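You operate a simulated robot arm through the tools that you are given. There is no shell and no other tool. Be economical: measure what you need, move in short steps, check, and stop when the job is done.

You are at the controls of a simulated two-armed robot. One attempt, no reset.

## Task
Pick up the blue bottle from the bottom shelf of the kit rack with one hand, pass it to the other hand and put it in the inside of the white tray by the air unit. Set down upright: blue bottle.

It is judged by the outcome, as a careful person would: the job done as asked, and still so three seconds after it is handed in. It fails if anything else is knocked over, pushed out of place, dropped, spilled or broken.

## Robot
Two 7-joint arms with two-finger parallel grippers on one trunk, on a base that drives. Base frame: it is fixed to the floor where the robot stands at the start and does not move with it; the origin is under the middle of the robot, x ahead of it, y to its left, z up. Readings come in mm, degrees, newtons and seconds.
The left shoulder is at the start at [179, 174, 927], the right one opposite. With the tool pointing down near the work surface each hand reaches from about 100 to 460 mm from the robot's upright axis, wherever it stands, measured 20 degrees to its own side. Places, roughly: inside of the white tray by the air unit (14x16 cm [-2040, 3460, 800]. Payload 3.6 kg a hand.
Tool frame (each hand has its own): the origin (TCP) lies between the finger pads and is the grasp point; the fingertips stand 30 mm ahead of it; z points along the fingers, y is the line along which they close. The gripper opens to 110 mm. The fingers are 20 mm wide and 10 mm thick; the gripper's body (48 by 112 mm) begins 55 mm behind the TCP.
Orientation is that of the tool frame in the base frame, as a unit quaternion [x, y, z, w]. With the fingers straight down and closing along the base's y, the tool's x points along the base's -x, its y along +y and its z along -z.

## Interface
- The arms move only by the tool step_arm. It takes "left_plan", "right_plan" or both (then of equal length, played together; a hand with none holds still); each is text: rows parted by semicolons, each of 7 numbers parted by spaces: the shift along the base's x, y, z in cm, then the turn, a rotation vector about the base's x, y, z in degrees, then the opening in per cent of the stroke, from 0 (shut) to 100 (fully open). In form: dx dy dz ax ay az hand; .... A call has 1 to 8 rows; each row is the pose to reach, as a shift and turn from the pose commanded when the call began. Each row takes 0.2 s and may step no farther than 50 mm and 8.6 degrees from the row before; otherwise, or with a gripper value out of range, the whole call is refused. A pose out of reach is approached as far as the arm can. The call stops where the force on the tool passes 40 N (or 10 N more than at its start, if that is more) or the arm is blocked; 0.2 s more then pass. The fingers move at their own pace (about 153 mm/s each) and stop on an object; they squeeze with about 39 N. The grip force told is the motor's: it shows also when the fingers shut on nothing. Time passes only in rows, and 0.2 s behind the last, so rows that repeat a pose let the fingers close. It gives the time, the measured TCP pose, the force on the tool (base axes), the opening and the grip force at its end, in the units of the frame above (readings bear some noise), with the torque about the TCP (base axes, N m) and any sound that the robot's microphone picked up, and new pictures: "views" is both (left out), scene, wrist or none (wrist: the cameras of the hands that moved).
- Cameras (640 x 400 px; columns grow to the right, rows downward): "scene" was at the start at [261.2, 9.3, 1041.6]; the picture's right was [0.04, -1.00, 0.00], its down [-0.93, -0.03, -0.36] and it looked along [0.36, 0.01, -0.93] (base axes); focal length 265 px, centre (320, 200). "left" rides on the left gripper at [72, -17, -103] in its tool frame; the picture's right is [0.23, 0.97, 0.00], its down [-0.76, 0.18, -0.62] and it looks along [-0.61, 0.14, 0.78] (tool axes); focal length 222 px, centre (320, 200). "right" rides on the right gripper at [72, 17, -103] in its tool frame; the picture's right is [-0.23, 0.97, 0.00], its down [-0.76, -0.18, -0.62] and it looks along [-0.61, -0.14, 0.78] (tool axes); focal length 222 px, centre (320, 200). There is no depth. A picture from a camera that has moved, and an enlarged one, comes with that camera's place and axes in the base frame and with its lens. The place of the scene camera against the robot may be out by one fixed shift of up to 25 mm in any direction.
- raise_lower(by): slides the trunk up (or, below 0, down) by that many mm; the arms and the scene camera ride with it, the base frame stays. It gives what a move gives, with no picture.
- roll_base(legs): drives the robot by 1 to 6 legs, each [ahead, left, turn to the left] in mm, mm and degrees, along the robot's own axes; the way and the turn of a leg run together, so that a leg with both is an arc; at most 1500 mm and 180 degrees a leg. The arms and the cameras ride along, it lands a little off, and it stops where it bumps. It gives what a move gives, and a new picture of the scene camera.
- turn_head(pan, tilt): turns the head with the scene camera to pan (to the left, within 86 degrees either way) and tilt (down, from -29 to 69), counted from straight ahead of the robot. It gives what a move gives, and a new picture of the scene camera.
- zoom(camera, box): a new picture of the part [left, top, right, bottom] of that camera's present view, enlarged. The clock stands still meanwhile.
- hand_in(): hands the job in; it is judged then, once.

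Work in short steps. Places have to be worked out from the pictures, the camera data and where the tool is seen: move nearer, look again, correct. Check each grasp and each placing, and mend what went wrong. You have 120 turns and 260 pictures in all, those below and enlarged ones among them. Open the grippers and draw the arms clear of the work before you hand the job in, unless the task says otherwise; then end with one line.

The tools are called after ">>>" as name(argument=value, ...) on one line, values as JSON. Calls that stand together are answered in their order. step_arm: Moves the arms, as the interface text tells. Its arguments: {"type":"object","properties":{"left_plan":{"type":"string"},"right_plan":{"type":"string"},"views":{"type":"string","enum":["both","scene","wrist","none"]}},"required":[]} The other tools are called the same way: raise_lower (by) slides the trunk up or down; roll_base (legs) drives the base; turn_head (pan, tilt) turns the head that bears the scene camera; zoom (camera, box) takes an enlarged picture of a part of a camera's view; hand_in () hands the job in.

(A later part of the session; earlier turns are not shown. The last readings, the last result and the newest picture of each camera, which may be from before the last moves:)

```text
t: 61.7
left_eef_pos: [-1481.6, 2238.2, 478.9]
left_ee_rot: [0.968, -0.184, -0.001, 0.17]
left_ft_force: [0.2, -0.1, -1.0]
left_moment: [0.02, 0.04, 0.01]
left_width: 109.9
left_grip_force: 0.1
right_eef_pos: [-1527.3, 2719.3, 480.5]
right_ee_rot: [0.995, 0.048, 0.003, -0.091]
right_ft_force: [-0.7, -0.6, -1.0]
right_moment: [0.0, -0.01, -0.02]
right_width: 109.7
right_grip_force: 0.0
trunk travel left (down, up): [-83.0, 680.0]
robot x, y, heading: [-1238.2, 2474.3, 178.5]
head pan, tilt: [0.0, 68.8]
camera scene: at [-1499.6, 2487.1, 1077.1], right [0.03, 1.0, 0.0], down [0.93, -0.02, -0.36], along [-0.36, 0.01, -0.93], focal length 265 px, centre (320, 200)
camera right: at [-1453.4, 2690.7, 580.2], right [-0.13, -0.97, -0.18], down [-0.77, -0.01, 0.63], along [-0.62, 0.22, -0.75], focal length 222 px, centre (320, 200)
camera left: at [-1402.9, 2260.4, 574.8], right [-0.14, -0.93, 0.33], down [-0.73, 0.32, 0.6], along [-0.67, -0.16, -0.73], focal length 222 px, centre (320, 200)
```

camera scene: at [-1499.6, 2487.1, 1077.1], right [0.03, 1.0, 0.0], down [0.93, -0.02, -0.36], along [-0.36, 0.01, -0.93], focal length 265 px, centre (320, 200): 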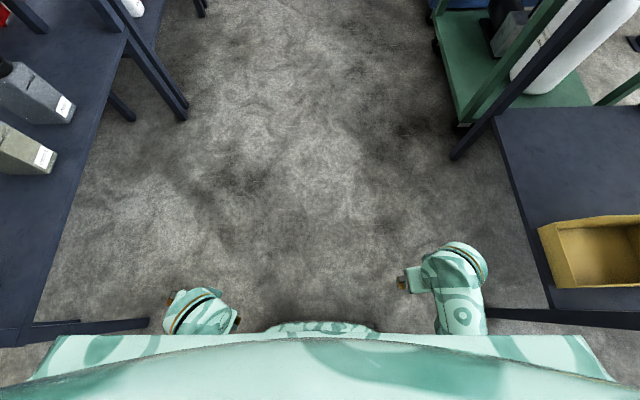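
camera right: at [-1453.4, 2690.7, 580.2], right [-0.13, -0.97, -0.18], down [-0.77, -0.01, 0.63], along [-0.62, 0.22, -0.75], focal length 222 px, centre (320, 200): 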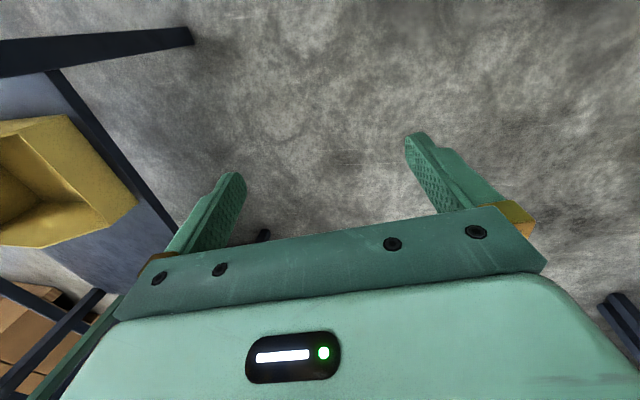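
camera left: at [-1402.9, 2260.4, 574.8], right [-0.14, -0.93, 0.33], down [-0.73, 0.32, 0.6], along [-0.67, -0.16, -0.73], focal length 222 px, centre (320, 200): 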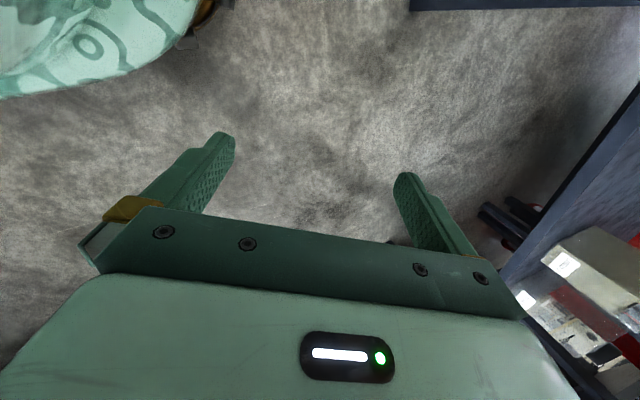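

I'll check the right elbow against the tray table.

>>> turn_head(pan=-80, tilt=50)

>>> turn_head(pan=80, tilt=50)

```text
t: 63.3
left_eef_pos: [-1480.8, 2239.4, 479.0]
left_ee_rot: [0.968, -0.184, -0.002, 0.169]
left_ft_force: [-0.2, 0.5, -0.7]
left_moment: [-0.01, 0.01, -0.02]
left_width: 109.9
left_grip_force: 0.0
right_eef_pos: [-1527.5, 2719.6, 480.3]
right_ee_rot: [0.995, 0.048, 0.005, -0.091]
right_ft_force: [-1.0, -0.5, -0.5]
right_moment: [0.01, 0.04, -0.01]
right_width: 110.0
right_grip_force: 0.0
trunk travel left (down, up): [-83.0, 680.0]
robot x, y, heading: [-1233.8, 2476.3, 178.5]
head pan, tilt: [-80.0, 50.0]
camera scene: at [-1455.2, 2561.8, 1099.0], right [0.99, 0.15, 0.0], down [0.11, -0.76, -0.64], along [-0.1, 0.64, -0.77], focal length 265 px, centre (320, 200)
```

scene: 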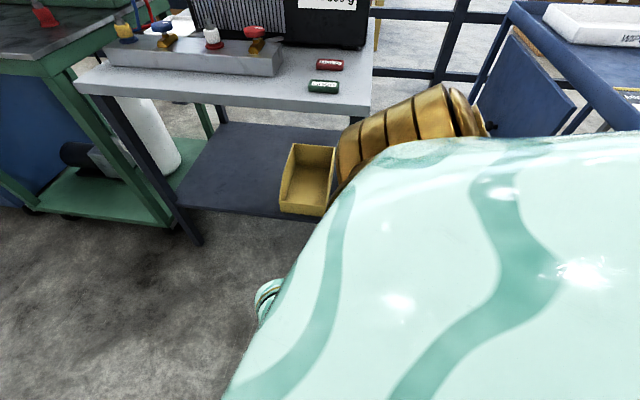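

```text
t: 65.7
left_eef_pos: [-1481.5, 2238.9, 477.4]
left_ee_rot: [0.968, -0.184, -0.001, 0.17]
left_ft_force: [0.1, -0.1, 0.3]
left_moment: [-0.02, 0.02, -0.03]
left_width: 110.0
left_grip_force: 0.1
right_eef_pos: [-1527.2, 2719.5, 480.3]
right_ee_rot: [0.995, 0.047, 0.004, -0.091]
right_ft_force: [-1.0, -0.6, -0.1]
right_moment: [-0.01, -0.03, 0.01]
right_width: 109.8
right_grip_force: 0.0
trunk travel left (down, up): [-83.0, 680.0]
robot x, y, heading: [-1234.9, 2472.0, 178.5]
head pan, tilt: [80.0, 50.0]
camera scene: at [-1459.1, 2410.2, 1099.1], right [-0.98, 0.2, 0.0], down [0.15, 0.75, -0.64], along [-0.13, -0.63, -0.77], focal length 265 px, centre (320, 200)
```

scene: 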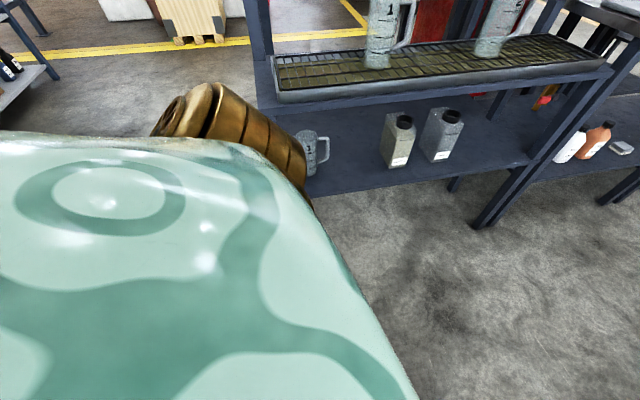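

Aisle is tight for the elbows. I'll back out to open floor by the bench and test the trunk motion there.

>>> roll_base(legs=[[-600, 0, 0], [-200, 400, 0]])

>>> raise_lower(by=60)

```text
t: 71.4
left_eef_pos: [-690.0, 1820.1, 479.8]
left_ee_rot: [0.969, -0.179, -0.001, 0.17]
left_ft_force: [0.2, -0.8, 1.1]
left_moment: [0.01, -0.02, 0.02]
left_width: 110.0
left_grip_force: 0.1
right_eef_pos: [-739.6, 2299.2, 478.5]
right_ee_rot: [0.995, 0.051, 0.003, -0.091]
right_ft_force: [0.1, 0.7, -0.1]
right_moment: [0.03, 0.04, 0.02]
right_width: 109.7
right_grip_force: 0.0
trunk travel left (down, up): [-83.0, 680.0]
robot x, y, heading: [-445.9, 2055.5, 178.7]
head pan, tilt: [80.0, 50.0]
camera scene: at [-668.0, 1991.4, 1099.1], right [-0.98, 0.19, 0.0], down [0.15, 0.75, -0.64], along [-0.12, -0.63, -0.77], focal length 265 px, centre (320, 200)
```

scene: 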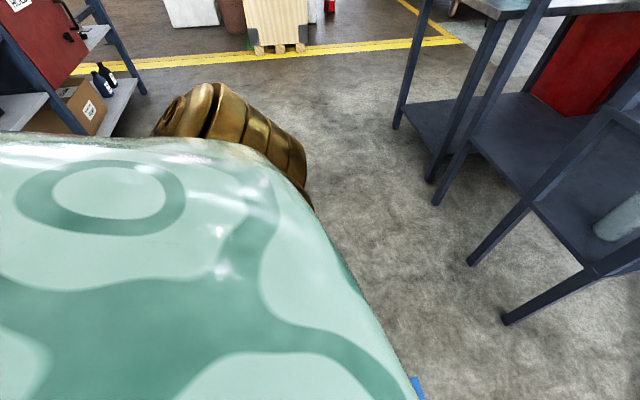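

```text
t: 72.1
left_eef_pos: [-687.0, 1774.6, 522.3]
left_ee_rot: [0.944, -0.242, -0.001, 0.225]
left_ft_force: [0.5, 1.0, 0.3]
left_moment: [0.01, -0.03, 0.03]
left_width: 110.1
left_grip_force: 0.1
right_eef_pos: [-735.3, 2360.7, 523.8]
right_ee_rot: [0.98, 0.102, 0.005, -0.169]
right_ft_force: [-1.4, 0.0, -1.2]
right_moment: [0.02, -0.03, 0.0]
right_width: 110.0
right_grip_force: 0.1
trunk travel left (down, up): [-122.0, 641.0]
robot x, y, heading: [-447.2, 2059.4, 179.0]
head pan, tilt: [80.0, 50.0]
stopped: the arm was blocked; the commanded pose is now the measured one
```

Blocked even in open floor, so it's something in the arm posture itself (likely arm against torso). I'll bring both hands back to a neat forward posture.

>>> step_arm(left_plan="0 3 0 5 0 5 100; -1 6 0 10 0 10 100; -2 9 0 15 0 15 100; -3 12 0 20 0 20 100; -4 13 0 26 0 26 100", right_plan="0 -3 0 -4 0 -3 100; -1 -6 0 -8 0 -5 100; -2 -9 0 -12 0 -8 100; -3 -12 0 -16 0 -10 100; -4 -13 0 -19.5 0 -12 100", views="none")

>>> turn_head(pan=0, tilt=69)

>>> raise_lower(by=60)

```text
t: 72.7
left_eef_pos: [-685.9, 1769.5, 522.9]
left_ee_rot: [0.941, -0.252, 0.008, 0.224]
left_ft_force: [0.0, 0.2, -0.7]
left_moment: [0.01, 0.01, -0.03]
left_width: 109.9
left_grip_force: 0.1
right_eef_pos: [-737.9, 2377.2, 527.6]
right_ee_rot: [0.973, 0.119, 0.014, -0.195]
right_ft_force: [0.5, -0.5, 0.9]
right_moment: [0.02, -0.01, 0.0]
right_width: 109.9
right_grip_force: 0.0
trunk travel left (down, up): [-122.0, 641.0]
robot x, y, heading: [-440.7, 2055.1, 179.1]
head pan, tilt: [80.0, 50.0]
stopped in row 2 (left hand): the arm was blocked; the commanded pose is now the measured one
```

```text
t: 74.2
left_eef_pos: [-686.1, 1769.0, 521.7]
left_ee_rot: [0.941, -0.253, 0.01, 0.223]
left_ft_force: [-0.8, 0.9, -0.4]
left_moment: [-0.01, 0.01, -0.02]
left_width: 110.0
left_grip_force: 0.1
right_eef_pos: [-736.8, 2375.6, 526.2]
right_ee_rot: [0.973, 0.118, 0.016, -0.195]
right_ft_force: [-0.5, 0.0, 0.0]
right_moment: [0.0, 0.03, 0.01]
right_width: 110.2
right_grip_force: 0.0
trunk travel left (down, up): [-122.0, 641.0]
robot x, y, heading: [-447.6, 2055.8, 178.8]
head pan, tilt: [0.0, 68.8]
camera scene: at [-684.8, 2067.5, 1119.3], right [0.02, 1.0, 0.0], down [0.93, -0.02, -0.36], along [-0.36, 0.01, -0.93], focal length 265 px, centre (320, 200)
```

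scene: 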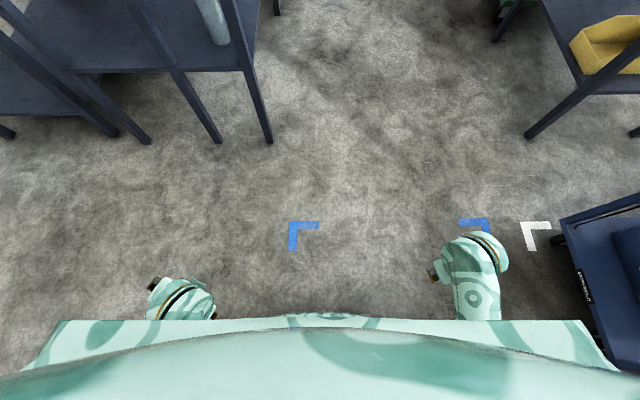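

```text
t: 74.9
left_eef_pos: [-683.5, 1729.4, 572.8]
left_ee_rot: [0.913, -0.305, 0.017, 0.271]
left_ft_force: [-0.3, -0.1, 0.8]
left_moment: [-0.04, 0.02, 0.02]
left_width: 110.0
left_grip_force: 0.1
right_eef_pos: [-740.9, 2435.0, 586.4]
right_ee_rot: [0.949, 0.159, 0.021, -0.271]
right_ft_force: [0.2, -0.2, 0.6]
right_moment: [0.01, 0.0, 0.01]
right_width: 110.0
right_grip_force: 0.1
trunk travel left (down, up): [-165.0, 598.0]
robot x, y, heading: [-448.1, 2058.1, 179.0]
head pan, tilt: [0.0, 68.8]
stopped: the arm was blocked; the commanded pose is now the measured one
```

Inward motion is blocked; I'll try moving both hands straight forward and slightly up to get free.

>>> step_arm(left_plan="-2 0 0 0 0 0 100; -4 0 0 0 0 0 100; -6 0 0 0 0 0 100; -8 0 0 0 0 0 100", right_plan="-2 0 0 0 0 0 100; -4 0 0 0 0 0 100; -6 0 0 0 0 0 100; -8 0 0 0 0 0 100", views="scene")

```text
t: 76.0
left_eef_pos: [-761.7, 1684.3, 582.0]
left_ee_rot: [0.883, -0.336, 0.033, 0.326]
left_ft_force: [0.3, 0.1, 1.0]
left_moment: [-0.03, -0.01, 0.0]
left_width: 110.0
left_grip_force: 0.0
right_eef_pos: [-817.4, 2462.8, 593.0]
right_ee_rot: [0.938, 0.166, 0.027, -0.302]
right_ft_force: [-1.0, -0.3, 1.0]
right_moment: [0.04, 0.01, 0.04]
right_width: 110.0
right_grip_force: 0.1
trunk travel left (down, up): [-165.0, 598.0]
robot x, y, heading: [-444.3, 2058.9, 179.0]
head pan, tilt: [0.0, 68.8]
stopped in row 4 (left hand): the arm was blocked; the commanded pose is now the measured one
camera scene: at [-659.0, 2067.2, 1164.9], right [0.02, 1.0, 0.0], down [0.93, -0.02, -0.36], along [-0.36, 0.01, -0.93], focal length 265 px, centre (320, 200)
```

scene: 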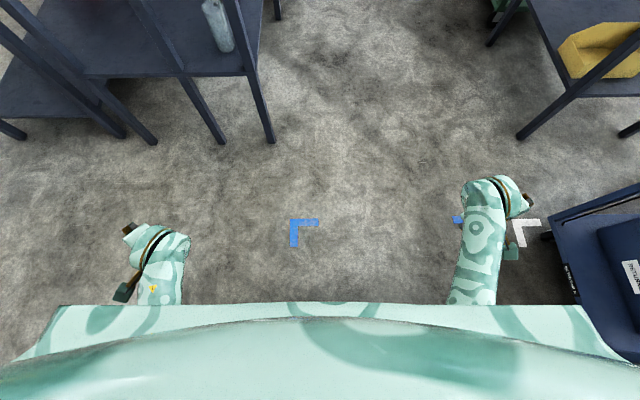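

Hands moved forward. I'll now try rotating the wrists back upright and gently inward.

>>> step_arm(left_plan="-1 0 0 6 0 0 100; -2 0 0 12 0 0 100; -3 1 0 18 0 0 100; -4 2 0 24 0 0 100", right_plan="-1 0 0 -6 0 0 100; -2 0 0 -12 0 0 100; -3 -1 0 -18 0 0 100; -4 -2 0 -24 0 0 100", views="scene")

```text
t: 77.2
left_eef_pos: [-802.1, 1680.3, 588.0]
left_ee_rot: [0.923, -0.347, -0.024, 0.164]
left_ft_force: [0.3, -0.4, -0.3]
left_moment: [-0.02, -0.01, -0.01]
left_width: 109.8
left_grip_force: 0.1
right_eef_pos: [-856.4, 2461.0, 599.4]
right_ee_rot: [0.979, 0.167, -0.004, -0.12]
right_ft_force: [-0.1, 0.6, -0.4]
right_moment: [0.02, -0.02, -0.02]
right_width: 110.0
right_grip_force: 0.0
trunk travel left (down, up): [-165.0, 598.0]
robot x, y, heading: [-444.5, 2058.4, 178.8]
head pan, tilt: [0.0, 68.8]
stopped in row 4 (left hand): the arm was blocked; the commanded pose is now the measured one
camera scene: at [-659.5, 2067.1, 1164.8], right [0.02, 1.0, 0.0], down [0.93, -0.02, -0.36], along [-0.36, 0.01, -0.93], focal length 265 px, centre (320, 200)
```

scene: 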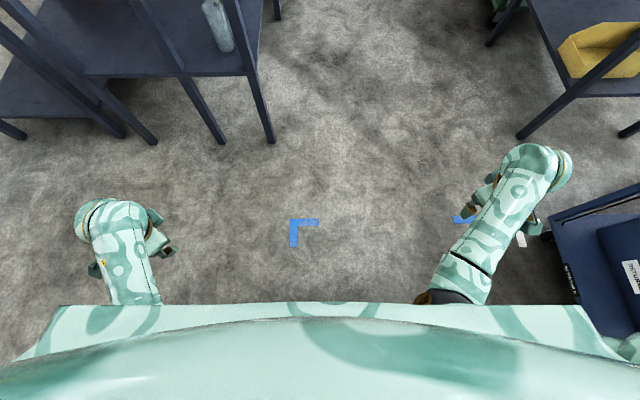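

Progress. I'll continue for both arms with small inward moves and rotation.

>>> step_arm(right_plan="0 -2 0 -4 0 -3 100; 0 -4 0 -8 0 -6 100; 0 -7 0 -12 0 -10 100; 0 -10 0 -14 0 -15 100; 0 -13 0 -14 0 -20 100; 0 -16 0 -14 0 -20 100; 0 -18 0 -14 0 -20 100", views="none")

>>> step_arm(left_plan="-1 1 1 4 0 4 100; -2 2 2 8 0 8 100; -3 4 3 12 0 12 100; -4 6 4 16 0 16 100; -4 8 4 19 0 20 100; -4 10 4 19 0 27 100; -4 13 4 19 0 33 100; -4 15 4 19 0 39 100", views="scene")

```text
t: 78.4
left_eef_pos: [-801.7, 1679.7, 588.9]
left_ee_rot: [0.923, -0.347, -0.025, 0.164]
left_ft_force: [-0.3, 0.0, -0.1]
left_moment: [-0.03, 0.01, -0.02]
left_width: 110.0
left_grip_force: 0.1
right_eef_pos: [-932.9, 2393.5, 666.7]
right_ee_rot: [0.994, -0.008, -0.098, -0.055]
right_ft_force: [-0.1, 0.3, -0.4]
right_moment: [-0.03, -0.04, -0.01]
right_width: 110.0
right_grip_force: 0.0
trunk travel left (down, up): [-165.0, 598.0]
robot x, y, heading: [-446.8, 2057.5, 179.1]
head pan, tilt: [0.0, 68.8]
stopped in row 5 (right hand): the arm was blocked; the commanded pose is now the measured one
```

```text
t: 79.3
left_eef_pos: [-835.2, 1658.5, 644.5]
left_ee_rot: [0.961, -0.239, -0.027, 0.137]
left_ft_force: [0.4, 0.1, -0.1]
left_moment: [0.03, 0.03, 0.01]
left_width: 110.0
left_grip_force: 0.1
right_eef_pos: [-933.3, 2392.9, 668.0]
right_ee_rot: [0.993, -0.007, -0.099, -0.057]
right_ft_force: [-0.8, 0.5, 0.3]
right_moment: [0.01, 0.01, 0.0]
right_width: 110.2
right_grip_force: 0.1
trunk travel left (down, up): [-165.0, 598.0]
robot x, y, heading: [-442.6, 2057.5, 178.9]
head pan, tilt: [0.0, 68.8]
stopped in row 4 (left hand): the arm was blocked; the commanded pose is now the measured one
camera scene: at [-659.6, 2067.0, 1164.7], right [0.02, 1.0, 0.0], down [0.93, -0.02, -0.36], along [-0.36, 0.01, -0.93], focal length 265 px, centre (320, 200)
```

scene: 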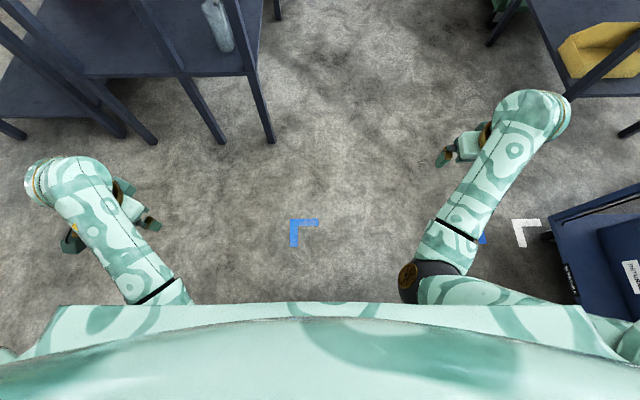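

The elbows hang close in front of the torso. I'll lift the hands and move them forward to open up room.

>>> step_arm(left_plan="-1 0 3 0 0 0 100; -2 0 6 0 0 0 100; -3 0 9 0 0 0 100; -4 0 12 0 0 0 100; -5 0 15 0 0 0 100; -6 0 18 0 0 0 100", right_plan="0 0 3 0 0 0 100; 0 0 6 0 0 0 100; 0 0 9 0 0 0 100; 0 0 12 0 0 0 100; 0 0 15 0 0 0 100; 0 0 18 0 0 0 100", views="scene")

```text
t: 80.7
left_eef_pos: [-896.4, 1656.3, 824.0]
left_ee_rot: [0.961, -0.239, -0.025, 0.136]
left_ft_force: [0.3, -0.1, 1.1]
left_moment: [0.01, -0.06, 0.03]
left_width: 109.7
left_grip_force: 0.0
right_eef_pos: [-951.0, 2410.7, 829.5]
right_ee_rot: [0.994, -0.008, -0.098, -0.056]
right_ft_force: [0.6, -0.2, -1.0]
right_moment: [0.03, 0.02, 0.02]
right_width: 110.1
right_grip_force: 0.1
right hand out of reach, approached as far as the arm can: row 5, 6
trunk travel left (down, up): [-165.0, 598.0]
robot x, y, heading: [-444.1, 2057.8, 178.9]
head pan, tilt: [0.0, 68.8]
camera scene: at [-659.6, 2067.2, 1164.7], right [0.02, 1.0, 0.0], down [0.93, -0.02, -0.36], along [-0.36, 0.01, -0.93], focal length 265 px, centre (320, 200)
```

scene: 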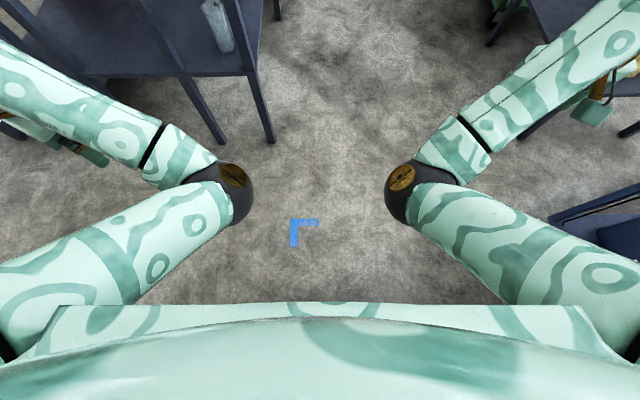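

The elbows are now forward and inward. I'll swing the right hand inward step by step, watching how the elbow follows.

>>> step_arm(right_plan="0 -3 0 0 0 0 100; 0 -6 0 0 0 0 100; 0 -9 0 0 0 0 100; 0 -12 0 0 0 0 100; 0 -15 0 0 0 0 100", views="scene")

```text
t: 81.9
left_eef_pos: [-898.1, 1656.8, 824.3]
left_ee_rot: [0.961, -0.238, -0.025, 0.137]
left_ft_force: [-0.4, -0.6, 0.1]
left_moment: [-0.03, -0.02, 0.0]
left_width: 109.9
left_grip_force: 0.0
right_eef_pos: [-981.6, 2280.7, 790.8]
right_ee_rot: [0.992, -0.01, -0.106, -0.06]
right_ft_force: [-0.8, -0.3, -0.7]
right_moment: [-0.02, 0.0, 0.0]
right_width: 109.8
right_grip_force: 0.0
right hand out of reach, approached as far as the arm can: row 1, 2, 3, 4, 5
trunk travel left (down, up): [-165.0, 598.0]
robot x, y, heading: [-448.3, 2057.0, 179.1]
head pan, tilt: [0.0, 68.8]
camera scene: at [-659.8, 2067.0, 1164.7], right [0.02, 1.0, 0.0], down [0.93, -0.02, -0.36], along [-0.36, 0.01, -0.93], focal length 265 px, centre (320, 200)
```

scene: 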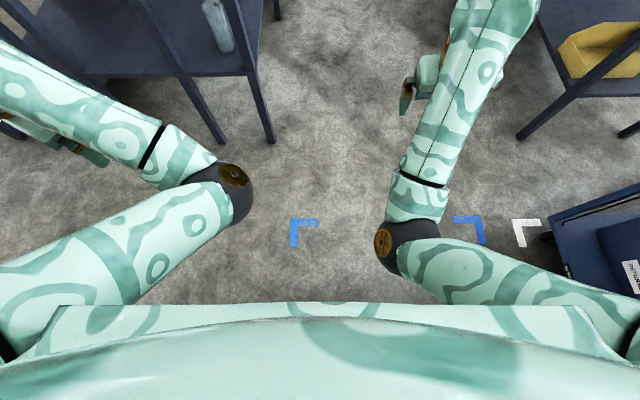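

Hands are reasonably free now. I'll test trunk motion with elbows clear of the body, going down toward picking height.

>>> raise_lower(by=-100)

```text
t: 83.2
left_eef_pos: [-894.8, 1657.5, 724.2]
left_ee_rot: [0.961, -0.238, -0.026, 0.137]
left_ft_force: [-0.1, 0.1, -0.1]
left_moment: [-0.02, 0.01, 0.0]
left_width: 109.8
left_grip_force: 0.0
right_eef_pos: [-986.8, 2281.8, 633.4]
right_ee_rot: [0.997, -0.006, -0.042, -0.062]
right_ft_force: [0.3, 0.3, 0.7]
right_moment: [-0.03, -0.02, 0.01]
right_width: 110.2
right_grip_force: 0.0
trunk travel left (down, up): [-65.0, 698.0]
robot x, y, heading: [-440.8, 2054.6, 178.8]
head pan, tilt: [0.0, 68.8]
```

Trunk moves fine now. Next I lower the right hand toward picking posture: inward and down, tool straight.

>>> step_arm(right_plan="0 -1 -3 -2 0 0 100; 0 -2 -6 -4 0 0 100; 0 -3 -9 -6 0 0 100; 0 -4 -12 -7 0 0 100; 0 -5 -15 -7 0 0 100; 0 -6 -18 -7 0 0 100; 0 -7 -20 -7 0 0 100", views="scene")

```text
t: 85.0
left_eef_pos: [-896.0, 1657.4, 722.7]
left_ee_rot: [0.961, -0.239, -0.025, 0.137]
left_ft_force: [-0.9, 0.4, 0.4]
left_moment: [-0.05, 0.01, 0.01]
left_width: 110.0
left_grip_force: 0.1
right_eef_pos: [-1040.7, 2225.5, 470.2]
right_ee_rot: [0.996, -0.012, -0.092, -0.009]
right_ft_force: [-0.1, 0.3, 0.1]
right_moment: [0.0, -0.02, -0.01]
right_width: 109.9
right_grip_force: 0.1
trunk travel left (down, up): [-65.0, 698.0]
robot x, y, heading: [-442.9, 2056.3, 178.9]
head pan, tilt: [0.0, 68.8]
stopped in row 7 (right hand): the arm was blocked; the commanded pose is now the measured one
camera scene: at [-721.0, 2068.2, 1057.6], right [0.02, 1.0, 0.0], down [0.93, -0.02, -0.36], along [-0.36, 0.01, -0.93], focal length 265 px, centre (320, 200)
```

scene: 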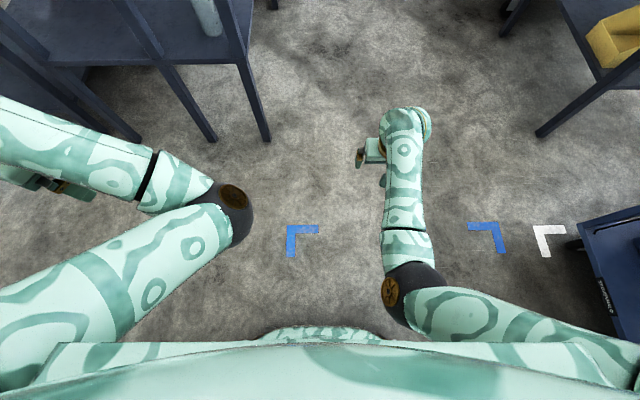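

The right arm now has long forward reach. I'll drive back to the bench end where the bottles are: turn left, drive along the bench, then face it from further back.

>>> roll_base(legs=[[0, 0, 91], [1100, 0, 0], [1030, 0, 0], [0, 0, 90]])

>>> turn_head(pan=0, tilt=50)

```text
t: 103.3
left_eef_pos: [-49.8, 300.6, 723.3]
left_ee_rot: [0.248, 0.959, 0.138, 0.026]
left_ft_force: [-0.4, 1.0, 0.0]
left_moment: [-0.03, 0.02, 0.02]
left_width: 109.9
left_grip_force: 0.0
right_eef_pos: [81.3, -270.2, 470.1]
right_ee_rot: [0.022, 0.996, -0.011, 0.09]
right_ft_force: [0.0, 0.5, 0.4]
right_moment: [0.0, -0.01, -0.02]
right_width: 109.9
right_grip_force: 0.1
trunk travel left (down, up): [-65.0, 698.0]
robot x, y, heading: [-513.1, -87.8, -2.0]
head pan, tilt: [0.0, 68.8]
camera scene: at [-257.3, -90.4, 1057.6], right [-0.04, -1.0, 0.0], down [-0.93, 0.04, -0.36], along [0.36, -0.01, -0.93], focal length 265 px, centre (320, 200)
```

scene: 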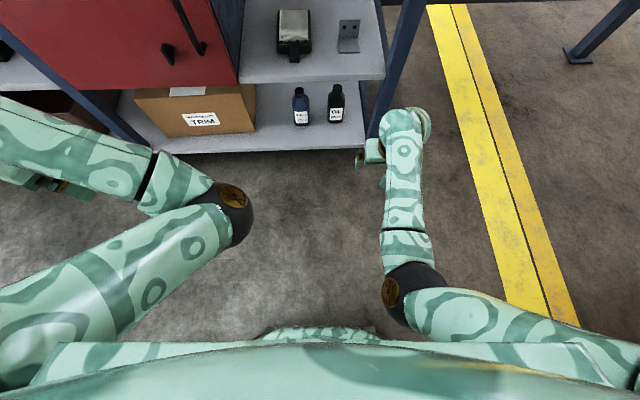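

```text
t: 104.1
left_eef_pos: [-50.6, 299.4, 722.8]
left_ee_rot: [0.248, 0.959, 0.137, 0.027]
left_ft_force: [0.3, 0.0, -0.4]
left_moment: [-0.02, 0.02, 0.01]
left_width: 109.9
left_grip_force: 0.1
right_eef_pos: [82.3, -272.6, 469.3]
right_ee_rot: [0.022, 0.995, -0.011, 0.092]
right_ft_force: [-0.3, -0.3, 0.1]
right_moment: [0.03, -0.01, 0.0]
right_width: 110.2
right_grip_force: 0.1
trunk travel left (down, up): [-65.0, 698.0]
robot x, y, heading: [-509.2, -87.7, -2.0]
head pan, tilt: [0.0, 50.0]
camera scene: at [-236.3, -91.2, 1079.5], right [-0.04, -1.0, 0.0], down [-0.77, 0.03, -0.64], along [0.64, -0.03, -0.77], focal length 265 px, centre (320, 200)
```

scene: 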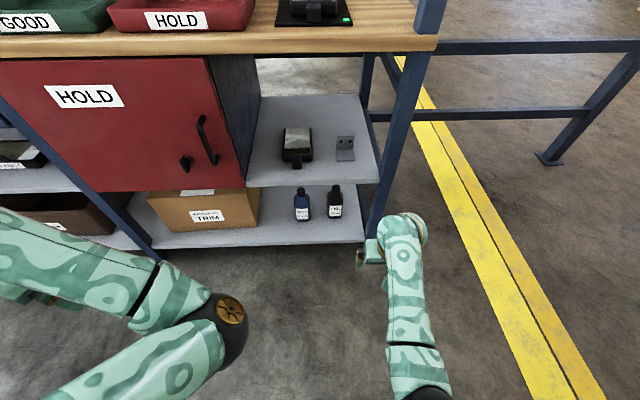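

Now I see the bottles: bottom shelf at roughly z≈107, blue bottle near (480,-48), a middle shelf above at z≈460. Zooming for shape.

>>> zoom(camera="scene", box=[230, 120, 390, 260])

>>> zoom(camera="right", box=[0, 0, 640, 400])

```text
2.86 times, centred on (310, 190) of scene
camera zoom: at [-236.3, -91.2, 1079.5], right [-0.04, -1.0, 0.0], down [-0.77, 0.03, -0.64], along [0.64, -0.03, -0.77], focal length 758 px, centre (349, 229)
```

zoom: 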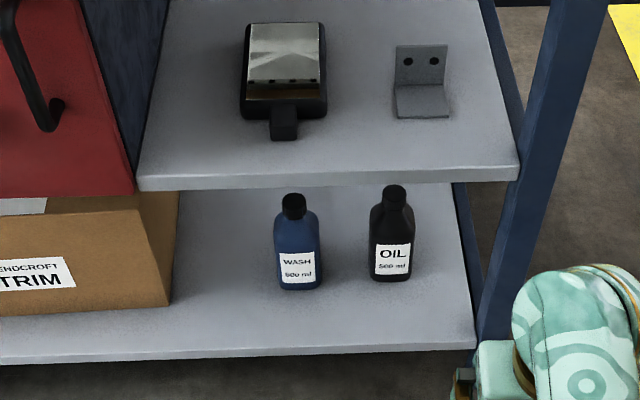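

```text
1.00 times, centred on (320, 200) of right (not enlarged: the box is as wide or as high as the picture)
camera zoom: at [-7.2, -248.8, 558.0], right [0.27, 0.96, 0.02], down [0.63, -0.19, 0.75], along [0.73, -0.19, -0.66], focal length 222 px, centre (320, 200)
```

zoom: 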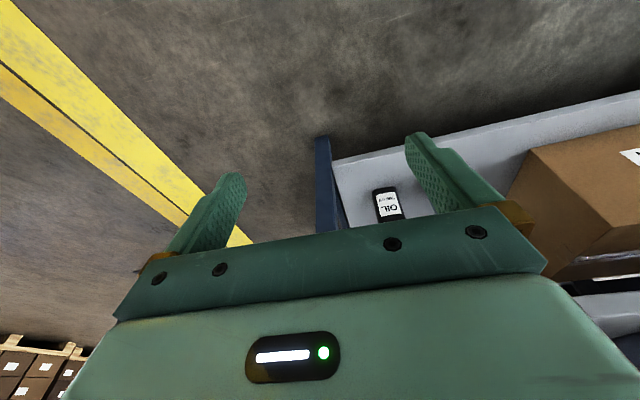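

Depth needs refinement. I'll lower the trunk a little and pitch the right tool forward while lowering it in front of the bench, giving a good wrist-camera view of the bottle.

>>> raise_lower(by=-60)

>>> step_arm(right_plan="2 2 0 0 -7 0 100; 4 4 0 0 -14 0 100; 6 7 0 0 -21 0 100; 6 10 -3 0 -28 0 100; 6 13 -6 0 -35 0 100; 6 15 -9 0 -40 0 100", views="both")

```text
t: 105.1
left_eef_pos: [-50.7, 301.4, 662.9]
left_ee_rot: [0.248, 0.959, 0.136, 0.027]
left_ft_force: [0.5, -0.1, 0.4]
left_moment: [-0.05, -0.03, -0.01]
left_width: 109.8
left_grip_force: 0.1
right_eef_pos: [88.7, -287.5, 414.6]
right_ee_rot: [0.025, 0.994, -0.026, 0.1]
right_ft_force: [-0.4, -0.9, -0.6]
right_moment: [-0.01, 0.0, 0.01]
right_width: 110.1
right_grip_force: 0.0
trunk travel left (down, up): [-5.0, 758.0]
robot x, y, heading: [-507.6, -84.9, -2.3]
head pan, tilt: [0.0, 50.0]
```

```text
t: 106.5
left_eef_pos: [-49.1, 300.5, 662.8]
left_ee_rot: [0.249, 0.959, 0.136, 0.026]
left_ft_force: [0.8, 0.4, 0.4]
left_moment: [-0.01, -0.02, -0.01]
left_width: 109.9
left_grip_force: 0.2
right_eef_pos: [139.1, -117.2, 316.1]
right_ee_rot: [0.022, 0.905, -0.001, 0.425]
right_ft_force: [0.0, 0.8, 0.3]
right_moment: [0.0, 0.05, -0.02]
right_width: 110.1
right_grip_force: 0.1
trunk travel left (down, up): [-5.0, 758.0]
robot x, y, heading: [-507.1, -88.4, -2.4]
head pan, tilt: [0.0, 50.0]
camera scene: at [-198.0, -92.5, 1014.5], right [-0.04, -1.0, 0.0], down [-0.77, 0.03, -0.64], along [0.64, -0.03, -0.77], focal length 265 px, centre (320, 200)
camera right: at [14.3, -96.3, 327.3], right [0.19, 0.96, 0.19], down [0.0, -0.19, 0.98], along [0.98, -0.18, -0.04], focal length 222 px, centre (320, 200)
```

scene: 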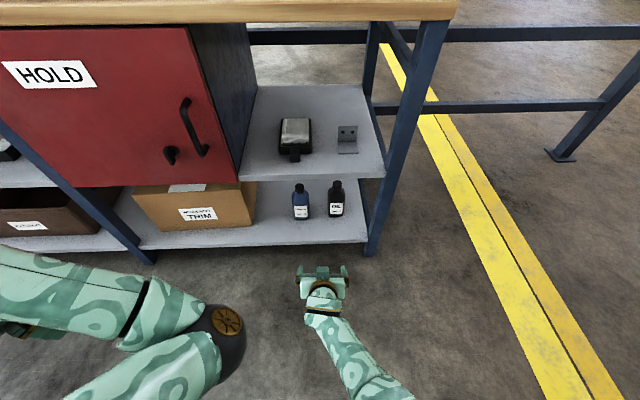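
right: 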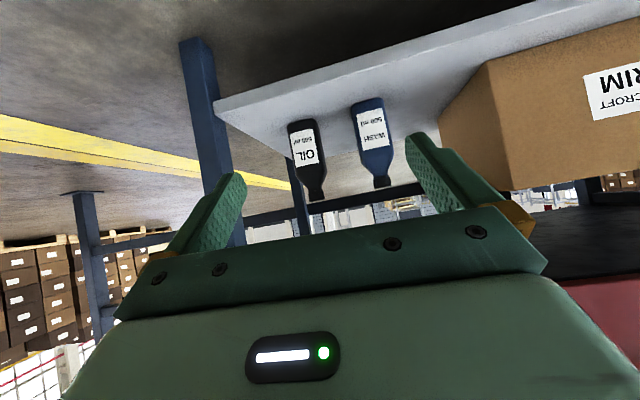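

Triangulating: bottle centre ≈ (478,-50), base z≈135, top z≈307, width ≈70 mm; shelf front x≈327. I'll rehearse the grasp posture here in free space: hand lower and flatter.

>>> step_arm(right_plan="-1 0 -2 0 -2 0 100; -2 0 -4 0 -4 0 100; -4 0 -6 0 -6 0 100; -6 0 -8 0 -8 0 100; -8 0 -10 0 -10 0 100; -9 0 -11 0 -10 0 100", views="both")

```text
t: 107.9
left_eef_pos: [-50.2, 301.3, 662.5]
left_ee_rot: [0.248, 0.959, 0.137, 0.027]
left_ft_force: [0.5, -0.7, -0.1]
left_moment: [0.0, 0.01, -0.02]
left_width: 110.2
left_grip_force: 0.0
right_eef_pos: [46.5, -130.0, 258.8]
right_ee_rot: [0.025, 0.864, 0.0, 0.503]
right_ft_force: [0.9, -0.2, -0.2]
right_moment: [0.02, 0.01, -0.02]
right_width: 109.8
right_grip_force: 0.1
right hand out of reach, approached as far as the arm can: row 2, 3, 4, 5, 6
trunk travel left (down, up): [-5.0, 758.0]
robot x, y, heading: [-505.3, -87.0, -2.2]
head pan, tilt: [0.0, 50.0]
camera scene: at [-197.9, -92.7, 1014.5], right [-0.04, -1.0, 0.0], down [-0.77, 0.03, -0.64], along [0.64, -0.03, -0.77], focal length 265 px, centre (320, 200)
camera right: at [-78.4, -107.7, 248.2], right [0.15, 0.96, 0.22], down [-0.17, -0.2, 0.97], along [0.97, -0.19, 0.14], focal length 222 px, centre (320, 200)
```

scene: 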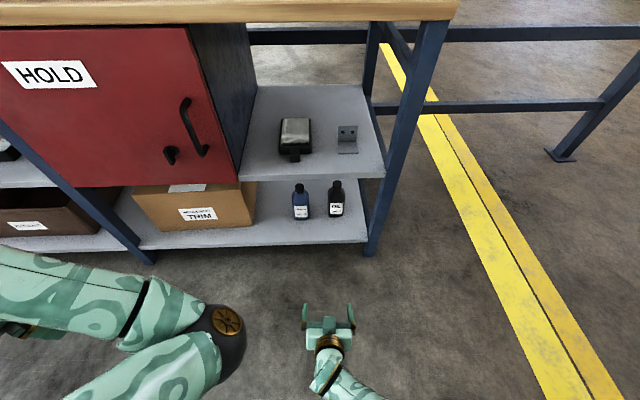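
right: 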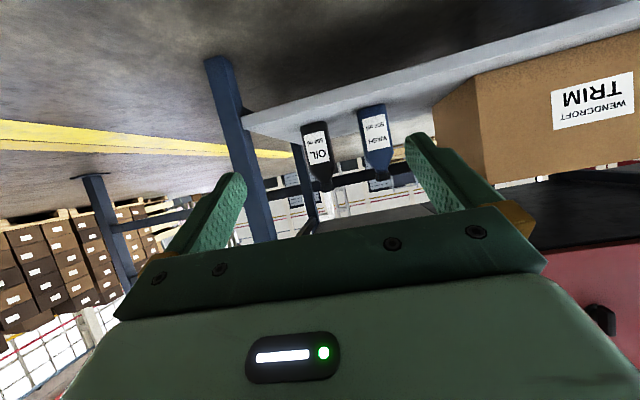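

Reach limits me to z≈260 at this pitch; a steeper pitch with the TCP at z≈235 should work. Zooming for precise bottle height.

>>> zoom(camera="right", box=[290, 70, 450, 210])

>>> zoom(camera="scene", box=[260, 160, 380, 260])

```text
2.86 times, centred on (370, 140) of right
camera zoom: at [-78.4, -107.7, 248.2], right [0.15, 0.96, 0.22], down [-0.17, -0.2, 0.97], along [0.97, -0.19, 0.14], focal length 635 px, centre (177, 371)
```

zoom: 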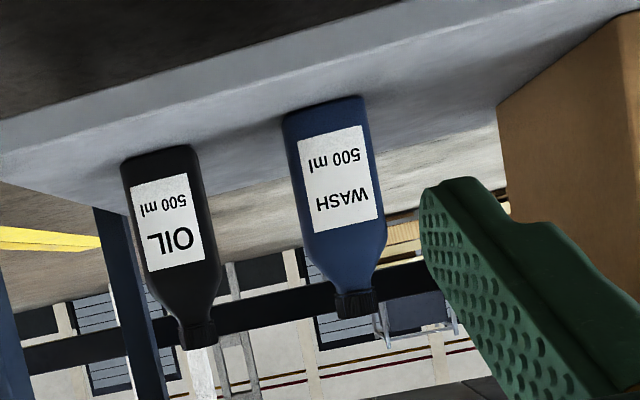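

```text
4.00 times, centred on (320, 210) of scene
camera zoom: at [-197.9, -92.7, 1014.5], right [-0.04, -1.0, 0.0], down [-0.77, 0.03, -0.64], along [0.64, -0.03, -0.77], focal length 1061 px, centre (320, 160)
```

zoom: 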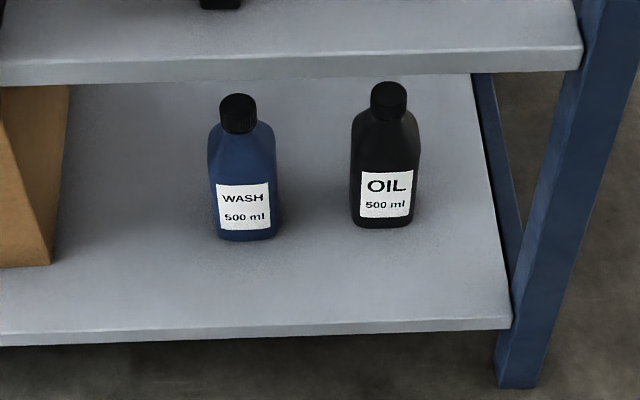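

Bottle: base z≈145, shoulder ≈250, cap top ≈310, cap ≈36 mm wide, y≈-52; front face x≈420–450. Before approaching, I pull the left hand back so it won't hit the cabinet, and pitch the right tool to 40° at z≈235.

>>> step_arm(left_plan="-2 0 1 0 0 0 100; -4 0 2 0 0 0 100; -6 0 3 0 0 0 100; -8 0 4 0 0 0 100; -10 0 5 0 0 0 100; -12 0 6 0 0 0 100", right_plan="0 0 0 0 2 0 100; 0 0 0 0 4 0 100; 0 0 -1 0 6 0 100; 0 0 -2 0 8 0 100; 0 0 -2.5 0 10 0 100; 0 0 -2.5 0 10 0 100", views="scene")

```text
t: 109.3
left_eef_pos: [-110.3, 366.4, 739.1]
left_ee_rot: [0.249, 0.958, 0.136, 0.026]
left_ft_force: [0.3, -0.9, -0.4]
left_moment: [-0.01, 0.02, -0.01]
left_width: 110.0
left_grip_force: 0.2
left hand out of reach, approached as far as the arm can: row 1, 2, 3, 4, 5, 6
right_eef_pos: [47.9, -137.5, 237.2]
right_ee_rot: [0.025, 0.905, -0.003, 0.425]
right_ft_force: [-0.4, 0.0, -0.8]
right_moment: [-0.03, 0.03, 0.0]
right_width: 110.0
right_grip_force: 0.2
right hand out of reach, approached as far as the arm can: row 4, 5, 6
trunk travel left (down, up): [-5.0, 758.0]
robot x, y, heading: [-509.7, -87.3, -2.0]
head pan, tilt: [0.0, 50.0]
camera scene: at [-198.3, -92.7, 1014.7], right [-0.04, -1.0, 0.0], down [-0.77, 0.03, -0.64], along [0.64, -0.03, -0.77], focal length 265 px, centre (320, 200)
```

scene: 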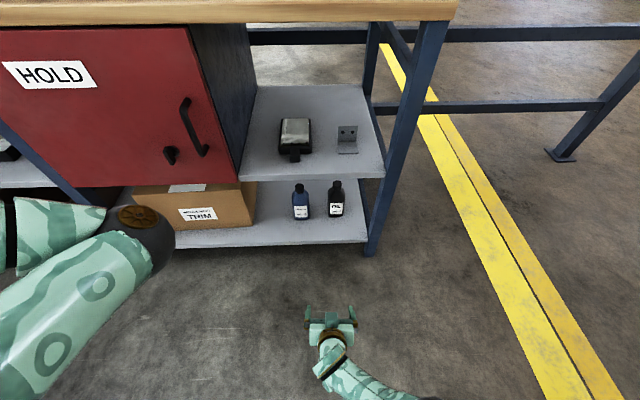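

The left elbow now swings outward (good). I'll lower the left hand toward its original tucked pose.

>>> step_arm(left_plan="-1 0 -4 0 0 0 100; -2 0 -8 0 0 0 100; -4 -1 -12 0 0 -4 100; -5 -2 -16 0 0 -8 100; -6 -4 -20 0 0 -12 100; -8 -6 -24 0 0 -16 100; -10 -8 -27 0 0 -20 100", views="scene")

```text
t: 110.7
left_eef_pos: [-19.3, 313.6, 603.6]
left_ee_rot: [0.329, 0.877, 0.225, 0.268]
left_ft_force: [-0.8, 0.2, 0.2]
left_moment: [0.02, -0.02, 0.01]
left_width: 110.2
left_grip_force: 0.0
left hand out of reach, approached as far as the arm can: row 1, 2, 3, 4, 5
right_eef_pos: [49.6, -138.2, 238.3]
right_ee_rot: [0.025, 0.905, -0.003, 0.426]
right_ft_force: [0.0, 0.1, -0.7]
right_moment: [-0.01, 0.0, -0.05]
right_width: 110.1
right_grip_force: 0.0
trunk travel left (down, up): [-5.0, 758.0]
robot x, y, heading: [-508.8, -85.6, -2.2]
head pan, tilt: [0.0, 50.0]
stopped in row 7 (left hand): the arm was blocked; the commanded pose is now the measured one
camera scene: at [-198.6, -91.9, 1014.7], right [-0.04, -1.0, 0.0], down [-0.77, 0.03, -0.64], along [0.64, -0.03, -0.77], focal length 265 px, centre (320, 200)
```

scene: 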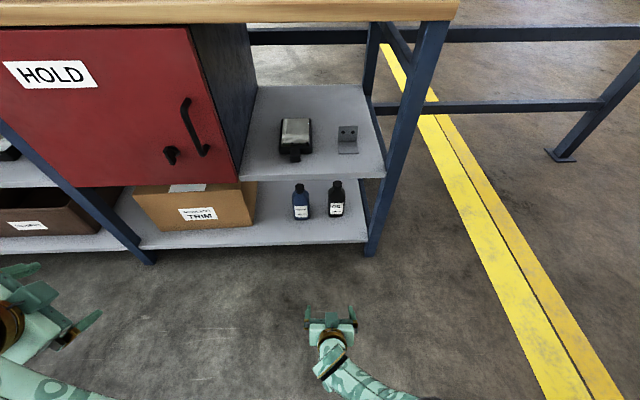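

The left got pushed forward by its elbow. I'll swing it outward and back instead.

>>> step_arm(left_plan="-1 3 0 0 0 0 100; -3 6 0 0 0 0 100; -5 9 0 0 0 0 100; -8 12 0 0 0 0 100; -11 14 0 0 0 0 100; -14 16 0 0 0 0 100; -17 17 0 0 0 0 100; -20 18 0 0 0 0 100", views="scene")

```text
t: 112.5
left_eef_pos: [-219.6, 490.4, 603.2]
left_ee_rot: [0.329, 0.878, 0.221, 0.269]
left_ft_force: [-0.9, -0.3, -0.3]
left_moment: [0.03, -0.01, -0.02]
left_width: 109.8
left_grip_force: 0.2
right_eef_pos: [48.8, -137.6, 239.2]
right_ee_rot: [0.024, 0.905, -0.002, 0.425]
right_ft_force: [-0.1, 0.2, 1.5]
right_moment: [0.0, -0.01, 0.01]
right_width: 110.0
right_grip_force: 0.1
trunk travel left (down, up): [-5.0, 758.0]
robot x, y, heading: [-508.6, -88.3, -2.5]
head pan, tilt: [0.0, 50.0]
camera scene: at [-198.4, -92.3, 1014.6], right [-0.04, -1.0, 0.0], down [-0.77, 0.03, -0.64], along [0.64, -0.03, -0.77], focal length 265 px, centre (320, 200)
```

scene: 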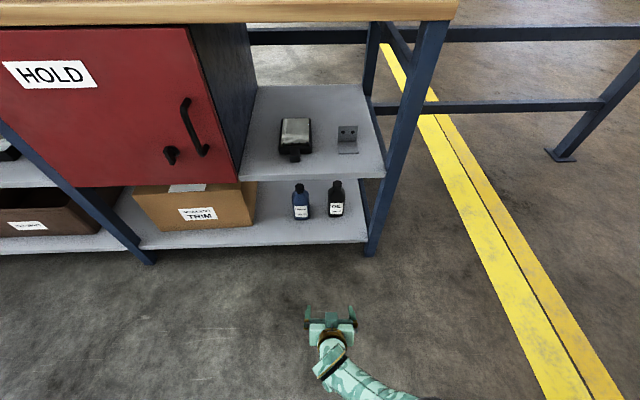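

Left hand is tucked at the side. Now drive forward so the right fingers are just at the shelf edge, aligned with the bottle in y.

>>> roll_base(legs=[[270, 70, 2.3]])

>>> step_arm(right_plan="0 0 0 0 0 0 100", views="wrist")

```text
t: 114.5
left_eef_pos: [26.3, 564.6, 602.7]
left_ee_rot: [0.314, 0.884, 0.225, 0.264]
left_ft_force: [0.4, -0.1, -0.6]
left_moment: [0.01, -0.02, 0.01]
left_width: 110.2
left_grip_force: 0.0
right_eef_pos: [317.7, -52.8, 238.2]
right_ee_rot: [0.008, 0.905, 0.005, 0.426]
right_ft_force: [0.2, 0.1, 0.0]
right_moment: [-0.01, -0.02, 0.01]
right_width: 110.0
right_grip_force: 0.0
trunk travel left (down, up): [-5.0, 758.0]
robot x, y, heading: [-239.0, -25.8, 0.0]
head pan, tilt: [0.0, 50.0]
camera scene: at [69.1, -16.5, 1014.6], right [0.0, -1.0, 0.0], down [-0.77, 0.0, -0.64], along [0.64, 0.0, -0.77], focal length 265 px, centre (320, 200)
```

scene: 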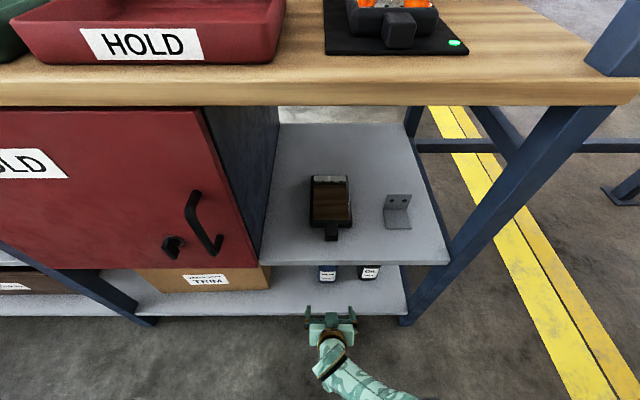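

```text
t: 114.9
left_eef_pos: [25.2, 563.7, 603.3]
left_ee_rot: [0.313, 0.884, 0.226, 0.264]
left_ft_force: [0.2, 0.4, 0.0]
left_moment: [0.02, -0.03, -0.04]
left_width: 110.0
left_grip_force: 0.1
right_eef_pos: [317.2, -53.3, 238.2]
right_ee_rot: [0.008, 0.905, 0.005, 0.425]
right_ft_force: [0.2, -0.5, -0.4]
right_moment: [-0.01, 0.0, 0.0]
right_width: 109.9
right_grip_force: 0.1
trunk travel left (down, up): [-5.0, 758.0]
robot x, y, heading: [-240.9, -22.0, -0.3]
head pan, tilt: [0.0, 50.0]
camera right: at [191.9, -34.9, 249.0], right [0.15, 0.97, 0.19], down [0.0, -0.19, 0.98], along [0.99, -0.15, -0.03], focal length 222 px, centre (320, 200)
```

right: 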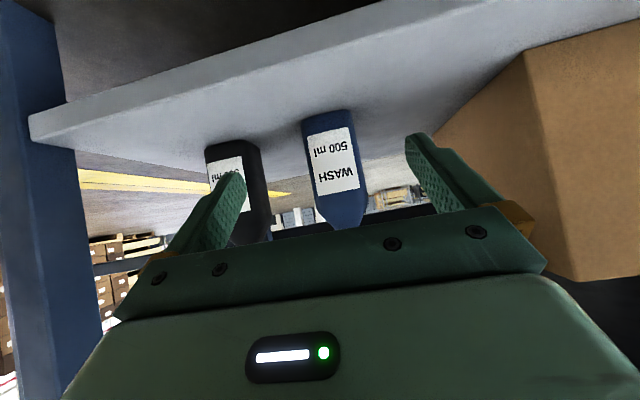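

Refined: bottle front x≈462, y≈-48, z 142–310. Fingers straddle it well. Drive in 120 mm with a small left correction, then look again.

>>> roll_base(legs=[[120, 5, 0]])

>>> step_arm(right_plan="0 0 0 0 0 0 100", views="wrist")

```text
t: 116.1
left_eef_pos: [144.0, 568.5, 602.3]
left_ee_rot: [0.312, 0.884, 0.226, 0.264]
left_ft_force: [-0.4, -0.4, -0.6]
left_moment: [-0.01, 0.0, -0.01]
left_width: 110.1
left_grip_force: 0.0
right_eef_pos: [437.1, -47.8, 239.7]
right_ee_rot: [0.007, 0.905, 0.006, 0.426]
right_ft_force: [-0.1, -0.3, 0.0]
right_moment: [0.01, 0.03, 0.02]
right_width: 110.3
right_grip_force: 0.1
trunk travel left (down, up): [-5.0, 758.0]
robot x, y, heading: [-122.1, -18.8, -0.1]
head pan, tilt: [0.0, 50.0]
camera scene: at [188.7, -11.4, 1014.5], right [0.0, -1.0, 0.0], down [-0.77, 0.0, -0.64], along [0.64, 0.0, -0.77], focal length 265 px, centre (320, 200)
```

scene: 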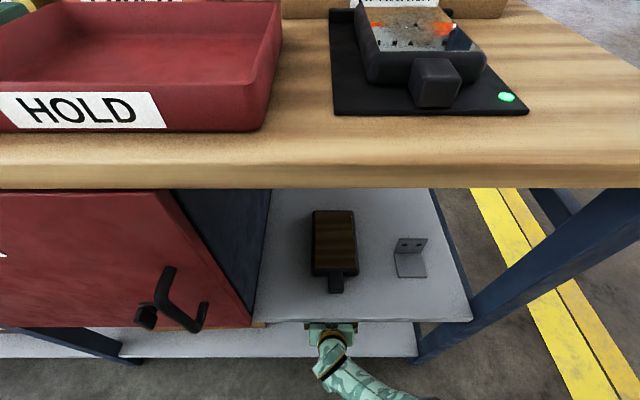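

```text
t: 116.5
left_eef_pos: [144.6, 568.8, 603.0]
left_ee_rot: [0.314, 0.883, 0.226, 0.265]
left_ft_force: [0.2, -0.4, -0.1]
left_moment: [-0.01, 0.0, 0.01]
left_width: 110.0
left_grip_force: 0.0
right_eef_pos: [436.3, -46.5, 237.9]
right_ee_rot: [0.008, 0.905, 0.005, 0.425]
right_ft_force: [0.4, 0.4, -1.1]
right_moment: [-0.02, 0.04, 0.0]
right_width: 109.9
right_grip_force: 0.1
trunk travel left (down, up): [-5.0, 758.0]
robot x, y, heading: [-119.7, -19.6, -0.0]
head pan, tilt: [0.0, 50.0]
camera right: at [311.3, -29.7, 248.9], right [0.15, 0.97, 0.19], down [0.0, -0.19, 0.98], along [0.99, -0.15, -0.03], focal length 222 px, centre (320, 200)
```

right: 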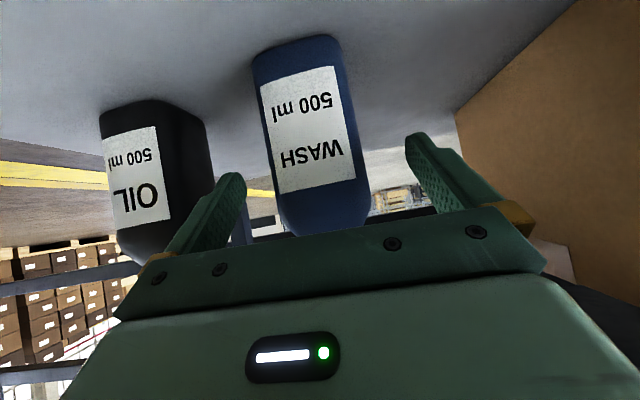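

Bottle front x≈457, y≈-47, well centred between the fingers. Advance 38 mm more and close the grip.

>>> roll_base(legs=[[40, 0, 0]])

>>> step_arm(right_plan="0 0 0 0 0 0 100", views="wrist")

```text
t: 117.4
left_eef_pos: [186.0, 569.0, 602.1]
left_ee_rot: [0.313, 0.884, 0.226, 0.264]
left_ft_force: [0.2, -0.2, 1.0]
left_moment: [0.0, 0.01, -0.03]
left_width: 109.8
left_grip_force: 0.0
right_eef_pos: [477.5, -47.9, 237.6]
right_ee_rot: [0.008, 0.905, 0.005, 0.426]
right_ft_force: [-0.3, 0.4, 0.0]
right_moment: [-0.01, 0.05, -0.02]
right_width: 109.9
right_grip_force: 0.1
trunk travel left (down, up): [-5.0, 758.0]
robot x, y, heading: [-79.4, -16.0, -0.0]
head pan, tilt: [0.0, 50.0]
camera scene: at [229.3, -11.5, 1014.5], right [0.0, -1.0, 0.0], down [-0.77, 0.0, -0.64], along [0.64, 0.0, -0.77], focal length 265 px, centre (320, 200)
```

scene: 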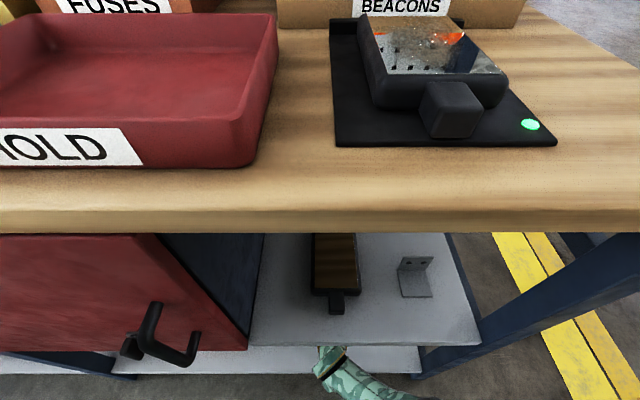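

```text
t: 117.8
left_eef_pos: [185.1, 569.0, 603.3]
left_ee_rot: [0.314, 0.884, 0.225, 0.264]
left_ft_force: [0.0, 0.2, 0.0]
left_moment: [0.05, 0.01, -0.01]
left_width: 110.1
left_grip_force: 0.1
right_eef_pos: [476.7, -46.3, 237.5]
right_ee_rot: [0.007, 0.905, 0.006, 0.425]
right_ft_force: [0.0, -0.3, 0.3]
right_moment: [0.01, 0.0, 0.01]
right_width: 110.0
right_grip_force: 0.1
trunk travel left (down, up): [-5.0, 758.0]
robot x, y, heading: [-82.7, -19.6, -0.0]
head pan, tilt: [0.0, 50.0]
camera right: at [351.8, -29.8, 248.9], right [0.15, 0.97, 0.19], down [0.0, -0.19, 0.98], along [0.99, -0.15, -0.03], focal length 222 px, centre (320, 200)
```

right: 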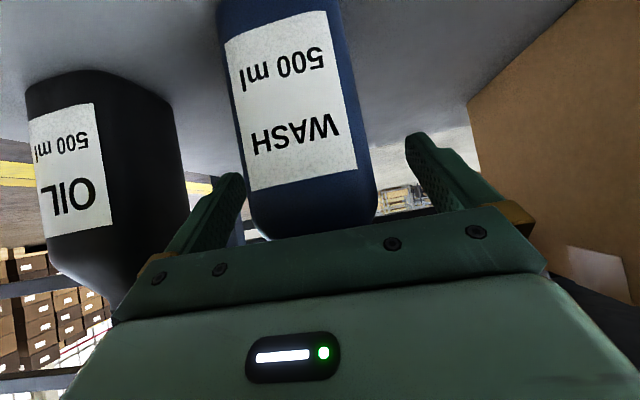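

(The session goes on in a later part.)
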